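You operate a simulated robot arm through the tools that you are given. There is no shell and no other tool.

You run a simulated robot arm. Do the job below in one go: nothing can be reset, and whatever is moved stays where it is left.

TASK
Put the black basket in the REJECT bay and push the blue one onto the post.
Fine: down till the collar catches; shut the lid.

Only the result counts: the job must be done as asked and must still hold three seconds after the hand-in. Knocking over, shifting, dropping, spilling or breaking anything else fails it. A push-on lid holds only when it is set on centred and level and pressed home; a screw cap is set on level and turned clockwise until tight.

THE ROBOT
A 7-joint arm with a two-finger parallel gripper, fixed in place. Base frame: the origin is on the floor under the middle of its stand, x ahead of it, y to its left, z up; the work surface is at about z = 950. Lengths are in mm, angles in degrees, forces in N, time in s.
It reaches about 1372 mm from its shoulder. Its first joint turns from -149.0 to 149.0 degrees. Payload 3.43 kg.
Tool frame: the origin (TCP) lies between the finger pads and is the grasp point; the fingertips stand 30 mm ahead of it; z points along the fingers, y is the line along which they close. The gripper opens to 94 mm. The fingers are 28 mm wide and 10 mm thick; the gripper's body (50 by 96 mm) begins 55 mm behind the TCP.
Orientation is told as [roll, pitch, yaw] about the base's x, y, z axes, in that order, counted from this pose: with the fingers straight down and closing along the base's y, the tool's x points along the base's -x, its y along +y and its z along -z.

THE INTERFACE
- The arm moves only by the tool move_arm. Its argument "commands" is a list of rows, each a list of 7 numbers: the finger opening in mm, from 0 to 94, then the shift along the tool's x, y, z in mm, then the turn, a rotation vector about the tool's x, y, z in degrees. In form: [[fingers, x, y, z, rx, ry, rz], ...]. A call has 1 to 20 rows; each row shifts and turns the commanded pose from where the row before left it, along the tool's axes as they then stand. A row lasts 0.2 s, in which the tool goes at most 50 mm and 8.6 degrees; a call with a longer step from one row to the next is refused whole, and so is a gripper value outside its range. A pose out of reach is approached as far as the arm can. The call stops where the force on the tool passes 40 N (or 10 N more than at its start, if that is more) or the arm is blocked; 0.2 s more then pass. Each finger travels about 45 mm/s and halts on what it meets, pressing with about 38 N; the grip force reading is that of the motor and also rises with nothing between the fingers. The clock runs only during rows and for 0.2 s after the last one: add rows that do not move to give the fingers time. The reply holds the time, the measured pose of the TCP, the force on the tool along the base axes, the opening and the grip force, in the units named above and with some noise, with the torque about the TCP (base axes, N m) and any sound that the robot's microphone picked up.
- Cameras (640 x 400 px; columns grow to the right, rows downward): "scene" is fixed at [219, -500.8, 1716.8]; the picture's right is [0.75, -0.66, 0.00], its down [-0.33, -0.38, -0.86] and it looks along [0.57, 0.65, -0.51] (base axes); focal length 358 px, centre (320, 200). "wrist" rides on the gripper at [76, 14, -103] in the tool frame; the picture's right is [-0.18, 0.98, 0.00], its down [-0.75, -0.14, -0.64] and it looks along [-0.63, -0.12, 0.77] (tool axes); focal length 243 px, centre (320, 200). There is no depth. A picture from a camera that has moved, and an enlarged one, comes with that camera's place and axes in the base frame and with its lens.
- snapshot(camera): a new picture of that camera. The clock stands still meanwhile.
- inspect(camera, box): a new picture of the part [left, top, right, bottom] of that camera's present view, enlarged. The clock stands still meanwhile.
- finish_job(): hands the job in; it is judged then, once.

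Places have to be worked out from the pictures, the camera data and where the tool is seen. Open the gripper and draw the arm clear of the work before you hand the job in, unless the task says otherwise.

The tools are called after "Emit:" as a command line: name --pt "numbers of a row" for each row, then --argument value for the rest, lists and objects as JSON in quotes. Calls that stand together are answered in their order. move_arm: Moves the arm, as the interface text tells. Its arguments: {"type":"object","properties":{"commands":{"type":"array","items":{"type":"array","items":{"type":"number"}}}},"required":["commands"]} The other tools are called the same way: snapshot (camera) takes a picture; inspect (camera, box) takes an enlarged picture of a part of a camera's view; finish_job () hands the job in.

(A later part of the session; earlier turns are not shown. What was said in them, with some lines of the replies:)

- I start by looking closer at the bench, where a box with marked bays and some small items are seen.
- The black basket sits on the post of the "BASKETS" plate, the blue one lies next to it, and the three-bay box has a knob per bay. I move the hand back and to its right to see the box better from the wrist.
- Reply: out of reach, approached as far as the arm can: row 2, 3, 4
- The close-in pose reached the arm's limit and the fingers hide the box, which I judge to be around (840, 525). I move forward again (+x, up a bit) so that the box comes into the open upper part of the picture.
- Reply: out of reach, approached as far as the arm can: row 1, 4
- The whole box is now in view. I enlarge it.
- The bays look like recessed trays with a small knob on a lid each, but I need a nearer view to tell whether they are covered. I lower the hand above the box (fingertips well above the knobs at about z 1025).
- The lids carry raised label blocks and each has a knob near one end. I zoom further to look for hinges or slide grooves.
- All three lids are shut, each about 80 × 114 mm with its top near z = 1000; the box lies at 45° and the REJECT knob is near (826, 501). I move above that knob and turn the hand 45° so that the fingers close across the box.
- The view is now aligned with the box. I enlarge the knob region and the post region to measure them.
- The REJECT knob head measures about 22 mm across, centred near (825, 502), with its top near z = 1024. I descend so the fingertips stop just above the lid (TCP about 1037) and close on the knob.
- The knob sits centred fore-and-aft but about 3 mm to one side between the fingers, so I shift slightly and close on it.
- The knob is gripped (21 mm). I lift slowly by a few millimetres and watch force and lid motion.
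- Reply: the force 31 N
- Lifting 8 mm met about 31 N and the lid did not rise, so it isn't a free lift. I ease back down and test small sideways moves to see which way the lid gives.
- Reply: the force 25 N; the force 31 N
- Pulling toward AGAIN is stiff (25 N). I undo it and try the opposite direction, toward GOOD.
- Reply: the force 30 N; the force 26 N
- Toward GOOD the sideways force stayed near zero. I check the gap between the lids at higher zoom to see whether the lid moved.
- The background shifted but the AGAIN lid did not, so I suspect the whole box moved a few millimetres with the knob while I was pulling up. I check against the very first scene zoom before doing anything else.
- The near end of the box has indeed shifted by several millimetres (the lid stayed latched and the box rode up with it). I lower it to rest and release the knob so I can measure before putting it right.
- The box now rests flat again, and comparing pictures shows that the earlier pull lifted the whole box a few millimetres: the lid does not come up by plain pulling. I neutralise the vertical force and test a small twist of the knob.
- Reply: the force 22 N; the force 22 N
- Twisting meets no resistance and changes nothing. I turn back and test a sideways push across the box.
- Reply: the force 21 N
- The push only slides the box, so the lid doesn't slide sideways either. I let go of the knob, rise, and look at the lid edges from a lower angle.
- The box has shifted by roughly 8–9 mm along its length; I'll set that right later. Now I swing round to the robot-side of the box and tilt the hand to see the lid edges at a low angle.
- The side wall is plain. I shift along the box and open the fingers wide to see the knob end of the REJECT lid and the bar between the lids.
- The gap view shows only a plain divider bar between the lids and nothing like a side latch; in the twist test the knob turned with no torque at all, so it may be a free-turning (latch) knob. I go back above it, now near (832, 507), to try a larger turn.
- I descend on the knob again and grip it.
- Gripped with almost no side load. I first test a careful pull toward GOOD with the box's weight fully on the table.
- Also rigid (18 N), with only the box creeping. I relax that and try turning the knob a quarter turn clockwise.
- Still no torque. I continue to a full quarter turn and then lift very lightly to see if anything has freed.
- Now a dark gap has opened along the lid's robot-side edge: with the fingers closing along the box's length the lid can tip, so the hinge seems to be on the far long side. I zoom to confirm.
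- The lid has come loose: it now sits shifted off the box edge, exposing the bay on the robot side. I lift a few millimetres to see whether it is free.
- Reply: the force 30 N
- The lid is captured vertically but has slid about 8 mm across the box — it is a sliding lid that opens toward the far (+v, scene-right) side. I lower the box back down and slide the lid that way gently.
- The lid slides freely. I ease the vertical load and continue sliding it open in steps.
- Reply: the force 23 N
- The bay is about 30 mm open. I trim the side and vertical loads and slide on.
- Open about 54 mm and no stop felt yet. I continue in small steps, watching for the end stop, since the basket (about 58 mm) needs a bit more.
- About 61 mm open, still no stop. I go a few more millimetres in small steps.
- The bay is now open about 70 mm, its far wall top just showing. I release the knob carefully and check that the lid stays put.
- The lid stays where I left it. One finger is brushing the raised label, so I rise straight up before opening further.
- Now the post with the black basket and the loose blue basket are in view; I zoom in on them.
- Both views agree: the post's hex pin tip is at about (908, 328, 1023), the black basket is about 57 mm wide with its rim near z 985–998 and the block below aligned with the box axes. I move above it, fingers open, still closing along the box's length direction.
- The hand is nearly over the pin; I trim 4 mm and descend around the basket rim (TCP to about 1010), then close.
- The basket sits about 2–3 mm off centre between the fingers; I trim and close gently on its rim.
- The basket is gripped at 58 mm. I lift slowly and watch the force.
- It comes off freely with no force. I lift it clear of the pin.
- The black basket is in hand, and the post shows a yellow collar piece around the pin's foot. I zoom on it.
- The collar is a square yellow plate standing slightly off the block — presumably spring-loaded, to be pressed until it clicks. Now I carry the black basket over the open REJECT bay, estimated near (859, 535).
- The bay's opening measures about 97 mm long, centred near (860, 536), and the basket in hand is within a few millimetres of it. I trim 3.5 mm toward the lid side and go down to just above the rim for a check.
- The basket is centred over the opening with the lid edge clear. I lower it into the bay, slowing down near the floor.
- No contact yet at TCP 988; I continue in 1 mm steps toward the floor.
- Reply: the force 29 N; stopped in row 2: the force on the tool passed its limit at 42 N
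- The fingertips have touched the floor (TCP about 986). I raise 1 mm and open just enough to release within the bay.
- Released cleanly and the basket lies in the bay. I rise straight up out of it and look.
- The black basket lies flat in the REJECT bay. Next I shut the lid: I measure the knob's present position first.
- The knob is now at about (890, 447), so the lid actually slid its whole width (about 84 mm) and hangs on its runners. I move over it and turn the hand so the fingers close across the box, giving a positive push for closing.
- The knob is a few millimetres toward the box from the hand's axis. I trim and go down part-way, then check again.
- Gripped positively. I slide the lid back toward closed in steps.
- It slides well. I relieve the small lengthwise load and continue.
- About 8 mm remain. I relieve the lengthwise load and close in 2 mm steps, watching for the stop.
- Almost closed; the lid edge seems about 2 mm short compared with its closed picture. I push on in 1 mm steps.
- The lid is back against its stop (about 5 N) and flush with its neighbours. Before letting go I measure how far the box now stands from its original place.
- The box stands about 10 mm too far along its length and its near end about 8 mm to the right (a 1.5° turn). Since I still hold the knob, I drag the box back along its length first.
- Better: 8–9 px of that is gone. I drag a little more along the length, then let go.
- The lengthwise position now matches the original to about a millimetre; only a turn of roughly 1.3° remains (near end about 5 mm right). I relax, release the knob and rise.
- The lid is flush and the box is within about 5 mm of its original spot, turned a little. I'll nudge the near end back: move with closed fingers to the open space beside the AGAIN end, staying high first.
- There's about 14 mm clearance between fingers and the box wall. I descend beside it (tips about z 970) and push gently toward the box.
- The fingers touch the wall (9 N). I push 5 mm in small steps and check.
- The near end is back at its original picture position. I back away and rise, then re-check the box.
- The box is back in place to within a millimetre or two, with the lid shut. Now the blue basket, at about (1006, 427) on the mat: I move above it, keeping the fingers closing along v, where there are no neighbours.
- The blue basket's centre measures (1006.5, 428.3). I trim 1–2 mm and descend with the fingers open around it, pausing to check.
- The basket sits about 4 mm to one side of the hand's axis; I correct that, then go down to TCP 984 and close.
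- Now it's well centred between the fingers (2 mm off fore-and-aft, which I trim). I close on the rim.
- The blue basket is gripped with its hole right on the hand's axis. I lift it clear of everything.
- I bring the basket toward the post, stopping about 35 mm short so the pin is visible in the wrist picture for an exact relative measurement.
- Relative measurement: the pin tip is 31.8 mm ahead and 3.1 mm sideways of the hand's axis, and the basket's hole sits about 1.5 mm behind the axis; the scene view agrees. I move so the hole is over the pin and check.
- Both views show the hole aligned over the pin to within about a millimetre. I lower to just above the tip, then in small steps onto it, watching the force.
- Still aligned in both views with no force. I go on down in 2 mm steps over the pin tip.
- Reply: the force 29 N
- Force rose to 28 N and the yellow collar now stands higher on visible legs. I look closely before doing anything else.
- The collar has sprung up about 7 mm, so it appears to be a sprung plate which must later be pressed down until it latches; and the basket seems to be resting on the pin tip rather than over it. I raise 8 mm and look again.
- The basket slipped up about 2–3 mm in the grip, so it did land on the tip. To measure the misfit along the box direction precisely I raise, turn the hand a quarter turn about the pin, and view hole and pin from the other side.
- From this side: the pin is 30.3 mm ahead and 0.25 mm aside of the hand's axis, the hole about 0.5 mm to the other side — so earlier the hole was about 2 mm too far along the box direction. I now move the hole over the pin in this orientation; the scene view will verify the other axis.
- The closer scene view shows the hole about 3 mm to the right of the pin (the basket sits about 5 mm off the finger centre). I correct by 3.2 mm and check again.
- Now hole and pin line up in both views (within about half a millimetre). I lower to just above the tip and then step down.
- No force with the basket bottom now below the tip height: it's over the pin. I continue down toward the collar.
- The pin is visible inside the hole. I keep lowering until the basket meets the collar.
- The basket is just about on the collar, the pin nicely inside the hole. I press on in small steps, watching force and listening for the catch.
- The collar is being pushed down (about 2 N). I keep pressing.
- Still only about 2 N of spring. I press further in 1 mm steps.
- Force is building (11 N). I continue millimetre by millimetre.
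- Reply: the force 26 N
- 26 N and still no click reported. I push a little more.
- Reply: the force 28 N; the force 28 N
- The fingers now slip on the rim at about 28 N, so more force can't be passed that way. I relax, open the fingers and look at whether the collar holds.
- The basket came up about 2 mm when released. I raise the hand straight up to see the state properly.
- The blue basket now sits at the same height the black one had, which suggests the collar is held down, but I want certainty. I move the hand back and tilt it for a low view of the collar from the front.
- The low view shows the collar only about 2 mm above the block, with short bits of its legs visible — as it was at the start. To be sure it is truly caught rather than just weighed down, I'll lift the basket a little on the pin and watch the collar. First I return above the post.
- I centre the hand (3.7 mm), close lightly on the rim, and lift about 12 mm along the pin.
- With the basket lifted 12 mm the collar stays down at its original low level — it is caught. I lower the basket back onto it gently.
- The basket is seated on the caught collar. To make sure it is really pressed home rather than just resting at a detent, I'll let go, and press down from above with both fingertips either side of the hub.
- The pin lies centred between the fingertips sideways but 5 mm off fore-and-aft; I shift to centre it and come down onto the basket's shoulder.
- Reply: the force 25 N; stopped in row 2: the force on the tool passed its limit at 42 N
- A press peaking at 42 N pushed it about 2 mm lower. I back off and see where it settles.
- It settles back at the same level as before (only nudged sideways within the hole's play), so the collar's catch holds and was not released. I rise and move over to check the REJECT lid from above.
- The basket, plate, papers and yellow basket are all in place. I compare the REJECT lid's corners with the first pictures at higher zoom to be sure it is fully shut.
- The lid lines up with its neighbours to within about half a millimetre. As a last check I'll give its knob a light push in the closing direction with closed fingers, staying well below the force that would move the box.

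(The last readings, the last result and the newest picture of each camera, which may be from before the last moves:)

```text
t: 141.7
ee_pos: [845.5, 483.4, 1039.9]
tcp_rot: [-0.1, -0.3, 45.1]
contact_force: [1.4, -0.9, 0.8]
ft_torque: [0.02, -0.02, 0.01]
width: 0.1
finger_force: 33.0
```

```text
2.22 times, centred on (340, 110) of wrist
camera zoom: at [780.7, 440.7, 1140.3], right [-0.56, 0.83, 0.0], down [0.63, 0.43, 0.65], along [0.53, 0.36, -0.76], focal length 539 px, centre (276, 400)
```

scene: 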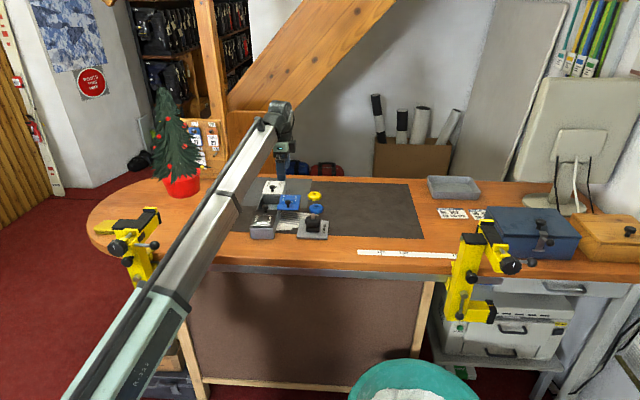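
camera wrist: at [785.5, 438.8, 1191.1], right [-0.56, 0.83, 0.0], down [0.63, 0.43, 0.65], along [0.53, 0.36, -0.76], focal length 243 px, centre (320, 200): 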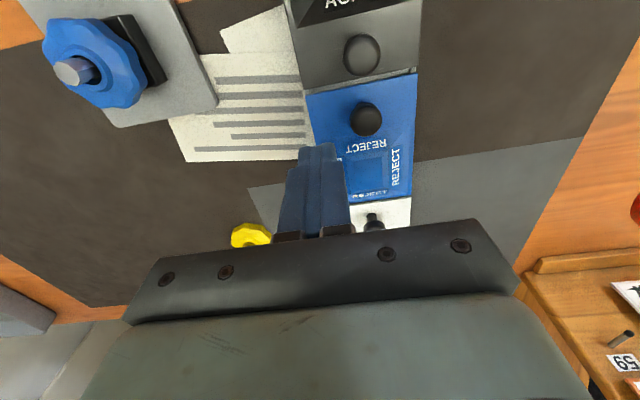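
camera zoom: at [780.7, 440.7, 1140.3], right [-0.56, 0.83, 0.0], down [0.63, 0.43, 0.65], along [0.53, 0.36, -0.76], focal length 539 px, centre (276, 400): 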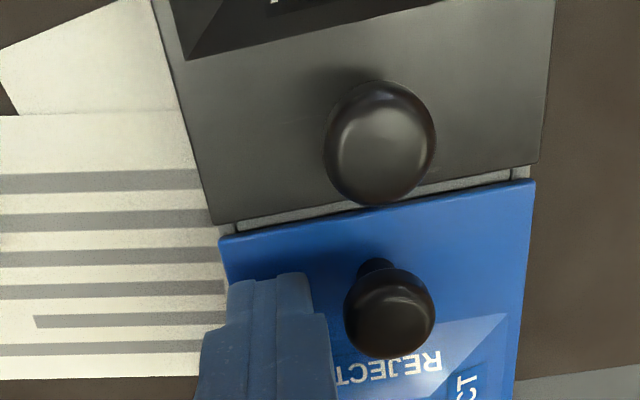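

About 5–6 mm gap to the knob. I approach in small steps and read the force.

Emit:
move_arm --pt "0 0 2 0 0 0 0" --pt "0 0 1.5 0 0 0 0" --pt "0 0 0 0 0 0 0"

Emit:
move_arm --pt "0 0 1 0 0 0 0" --pt "0 0 0 0 0 0 0"

Emit:
move_arm --pt "0 0 1 0 0 0 0" --pt "0 0 0 0 0 0 0"

```text
t: 142.5
ee_pos: [842.8, 485.6, 1039.3]
tcp_rot: [0.0, -0.4, 44.9]
contact_force: [0.8, -0.5, 0.0]
ft_torque: [-0.03, 0.01, 0.0]
width: 0.1
finger_force: 32.8
```

```text
t: 143.1
ee_pos: [842.4, 486.5, 1038.4]
tcp_rot: [-0.1, -0.4, 45.0]
contact_force: [-0.2, 0.0, -0.5]
ft_torque: [-0.01, 0.02, -0.01]
width: 0.0
finger_force: 33.0
```

```text
t: 143.7
ee_pos: [841.0, 488.3, 1039.3]
tcp_rot: [-0.1, -0.3, 45.0]
contact_force: [-0.2, 0.6, -0.9]
ft_torque: [-0.01, -0.01, 0.03]
width: 0.0
finger_force: 33.1
```

Emit:
move_arm --pt "0 0 1 0 0 0 0" --pt "0 0 0 0 0 0 0"

Emit:
inspect --camera "wrist" --box '[220, 20, 460, 200]'

```text
t: 144.3
ee_pos: [840.6, 489.8, 1038.3]
tcp_rot: [-0.1, -0.3, 45.1]
contact_force: [0.7, -0.4, 0.0]
ft_torque: [-0.04, -0.02, -0.02]
width: 0.0
finger_force: 33.0
```

```text
2.22 times, centred on (340, 110) of wrist
camera zoom: at [776.1, 446.1, 1139.8], right [-0.56, 0.83, 0.0], down [0.63, 0.43, 0.65], along [0.53, 0.36, -0.76], focal length 539 px, centre (276, 400)
```

zoom: 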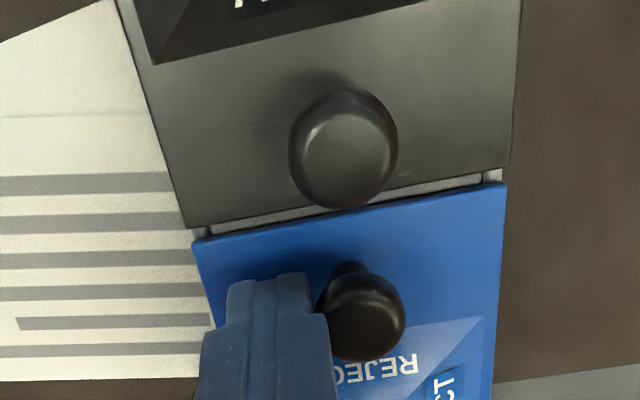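

Almost touching now. I continue millimetre by millimetre.

Emit:
move_arm --pt "0 0 1 0 0 0 0" --pt "0 0 0 0 0 0 0"

Emit:
move_arm --pt "0 0 1 0 0 0 0" --pt "0 0 0 0 0 0 0"

```text
t: 144.9
ee_pos: [839.8, 488.6, 1038.5]
tcp_rot: [-0.1, -0.4, 45.0]
contact_force: [-0.5, 0.2, -0.5]
ft_torque: [0.01, 0.0, 0.0]
width: 0.0
finger_force: 33.2
```

```text
t: 145.5
ee_pos: [839.6, 490.4, 1038.7]
tcp_rot: [-0.1, -0.4, 45.0]
contact_force: [0.2, -0.6, 0.1]
ft_torque: [-0.01, -0.01, 0.01]
width: 0.0
finger_force: 33.1
```

Emit:
move_arm --pt "0 0 1 0 0 0 0" --pt "0 0 0 0 0 0 0"

Emit:
inspect --camera "wrist" --box '[260, 60, 400, 180]'

Emit:
inspect --camera "scene" --box '[245, 178, 300, 220]'

```text
t: 146.1
ee_pos: [838.3, 489.8, 1038.2]
tcp_rot: [-0.2, -0.4, 44.9]
contact_force: [5.8, -3.7, 0.9]
ft_torque: [-0.09, -0.08, 0.02]
width: 0.0
finger_force: 32.7
```

```text
3.33 times, centred on (330, 120) of wrist
camera zoom: at [774.6, 447.7, 1139.7], right [-0.56, 0.83, 0.0], down [0.63, 0.43, 0.65], along [0.53, 0.36, -0.76], focal length 809 px, centre (287, 467)
```

zoom: 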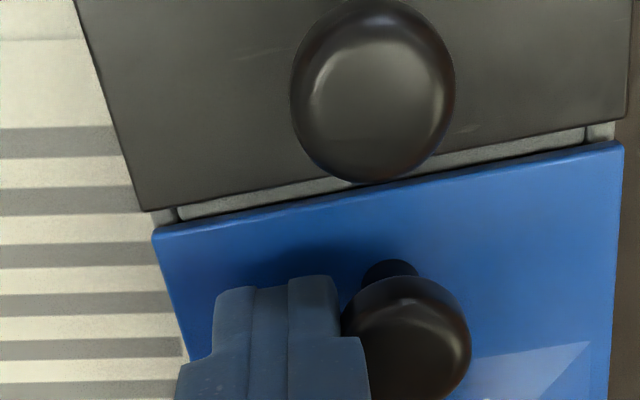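

```text
9.52 times, centred on (272, 199) of scene
camera zoom: at [219.0, -500.8, 1716.8], right [0.75, -0.66, 0.0], down [-0.33, -0.38, -0.86], along [0.57, 0.65, -0.51], focal length 3405 px, centre (772, 210)
```

zoom: 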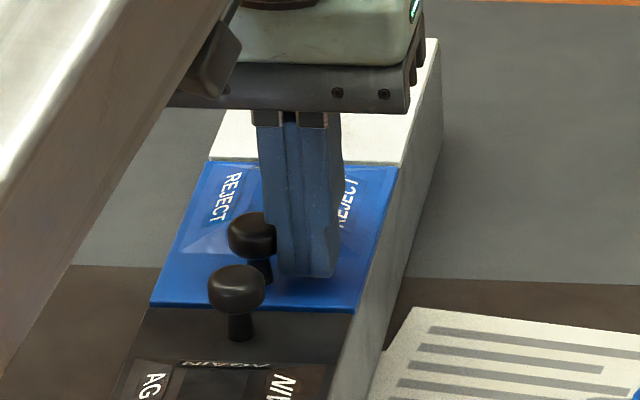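

The force rose at once to about 7 N without lid movement: the lid is hard against its closed stop. I back off, rise and draw the arm clear with the gripper open.

Emit:
move_arm --pt "0 0 -5 0 0 0 0" --pt "0 0 -8 0 0 0 0" --pt "0 0 0 -30 0 0 0" --pt "0 0 0 -40 0 0 0" --pt "40 0 0 -40 0 0 0" --pt "60 30 20 0 0 0 0" --pt "80 30 20 0 0 0 0" --pt "80 30 20 0 0 0 0" --pt "80 0 0 0 0 0 0"

Emit:
snapshot --camera "scene"

Emit:
inspect --camera "scene" --box '[240, 175, 340, 245]'

Emit:
inspect --camera "scene" --box '[305, 208, 330, 233]'

```text
t: 148.1
ee_pos: [742.1, 456.6, 1150.0]
tcp_rot: [-0.1, -0.3, 45.0]
contact_force: [-0.7, 0.0, 0.2]
ft_torque: [-0.02, -0.01, -0.02]
width: 80.3
finger_force: 0.1
```

```text
taken
```

scene: 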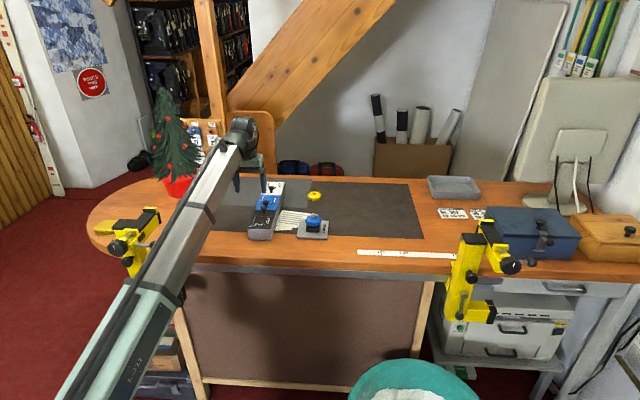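

```text
5.71 times, centred on (290, 210) of scene
camera zoom: at [219.0, -500.8, 1716.8], right [0.75, -0.66, 0.0], down [-0.33, -0.38, -0.86], along [0.57, 0.65, -0.51], focal length 2043 px, centre (491, 143)
```

zoom: 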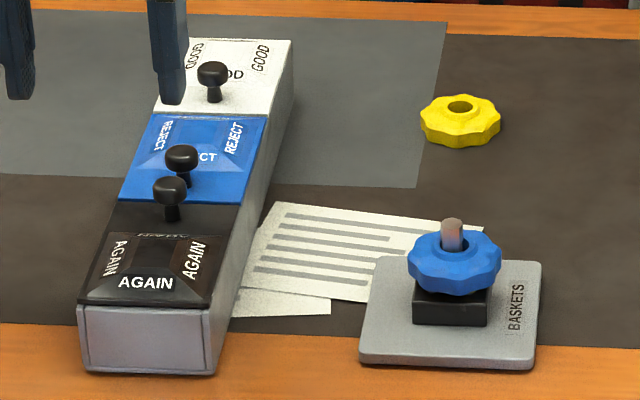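

```text
16.00 times, centred on (318, 220) of scene
camera zoom: at [219.0, -500.8, 1716.8], right [0.75, -0.66, 0.0], down [-0.33, -0.38, -0.86], along [0.57, 0.65, -0.51], focal length 5720 px, centre (360, -128)
```

zoom: 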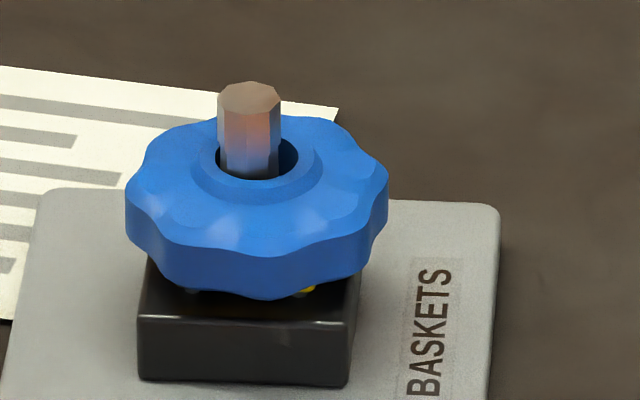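

Everything looks right. One last close look at the gap under the collar to confirm it is still down.

Emit:
inspect --camera "scene" --box '[308, 218, 326, 232]'

Emit:
inspect --camera "scene" --box '[290, 200, 345, 243]'

```text
16.00 times, centred on (317, 225) of scene
camera zoom: at [219.0, -500.8, 1716.8], right [0.75, -0.66, 0.0], down [-0.33, -0.38, -0.86], along [0.57, 0.65, -0.51], focal length 5720 px, centre (368, -200)
```

zoom: 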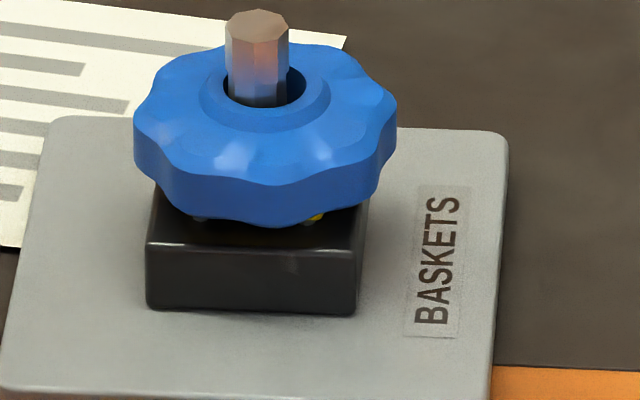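

```text
9.30 times, centred on (318, 222) of scene
camera zoom: at [219.0, -500.8, 1716.8], right [0.75, -0.66, 0.0], down [-0.33, -0.38, -0.86], along [0.57, 0.65, -0.51], focal length 3325 px, centre (343, 0)
```

zoom: 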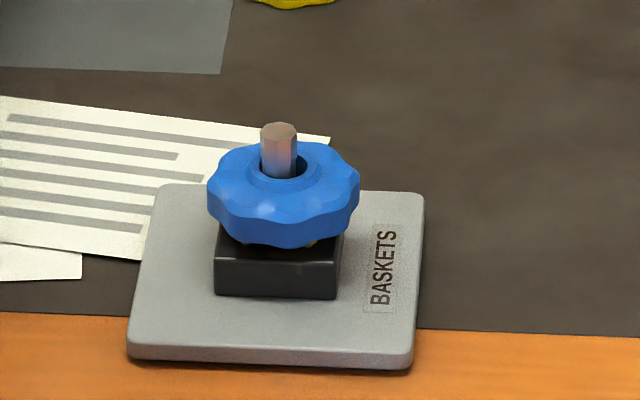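

The collar is down at its caught level under the blue basket, level with where the black one sat, and the box is back in place with the lid shut. I draw the arm further back, let time pass, and take a last look.

Emit:
move_arm --pt "80 -23 30 -8 0 0 0" --pt "80 -23 30 -8 0 0 0" --pt "80 -23 30 -8 0 0 0" --pt "80 -23 30 -8 0 0 0" --pt "80 0 0 0 0 0 0" --pt "80 0 0 0 0 0 0" --pt "80 0 0 0 0 0 0" --pt "80 0 0 0 0 0 0" --pt "80 0 0 0 0 0 0" --pt "80 0 0 0 0 0 0" --pt "80 0 0 0 0 0 0" --pt "80 0 0 0 0 0 0"

Emit:
inspect --camera "scene" --box '[220, 160, 360, 248]'

```text
t: 150.7
ee_pos: [716.9, 607.9, 1181.5]
tcp_rot: [-0.1, -0.2, 45.0]
contact_force: [0.7, -0.4, 0.2]
ft_torque: [0.01, -0.01, 0.02]
width: 79.8
finger_force: 0.0
```

```text
4.55 times, centred on (290, 204) of scene
camera zoom: at [219.0, -500.8, 1716.8], right [0.75, -0.66, 0.0], down [-0.33, -0.38, -0.86], along [0.57, 0.65, -0.51], focal length 1625 px, centre (456, 182)
```

zoom: 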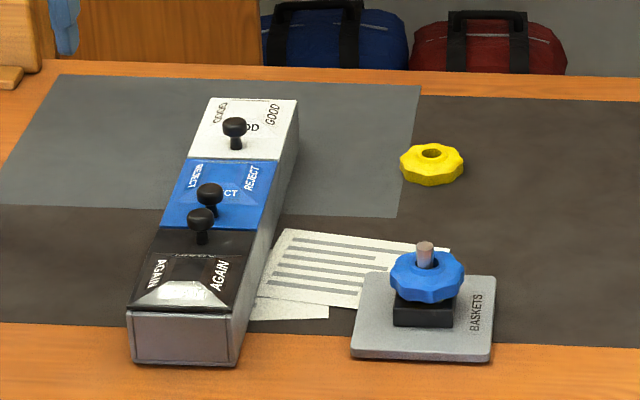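

The final view matches the starting layout except as asked. The black basket is in the REJECT bay with the lid shut, and the blue one is on the post with the collar caught. The arm is clear with the gripper open, so I hand the job in.

Emit:
finish_job

```text
The job is handed in.
```

I handed the job in with both parts done as asked, as far as the pictures and force readings show.

- **Black basket:** It lies flat in the REJECT bay. The lid is slid shut: its knob pushed back at once, at about 7 N, with no lid movement.
- **Blue basket:** It is on the post, resting on the collar. I lifted it 12 mm as a test and the collar stayed down on its own. A firmer press afterwards, peaking at 42 N, left the basket at about the same height. I never heard a click reported, so I judge the catch from that behaviour alone.
- **The sorting box moved during the job:** While finding out that the lid slides rather than lifts, I raised the box slightly and shifted it by about 10 mm. I pushed it back, and in the pictures it matches its starting place to within a millimetre or two.
- **The collar popped up once:** My first attempt landed on the pin tip and the collar sprang up. I realigned the basket and pressed the collar back down.

The plate, the papers, the yellow basket and the other two lids look unmoved in the last pictures. The arm is clear, with the gripper open.
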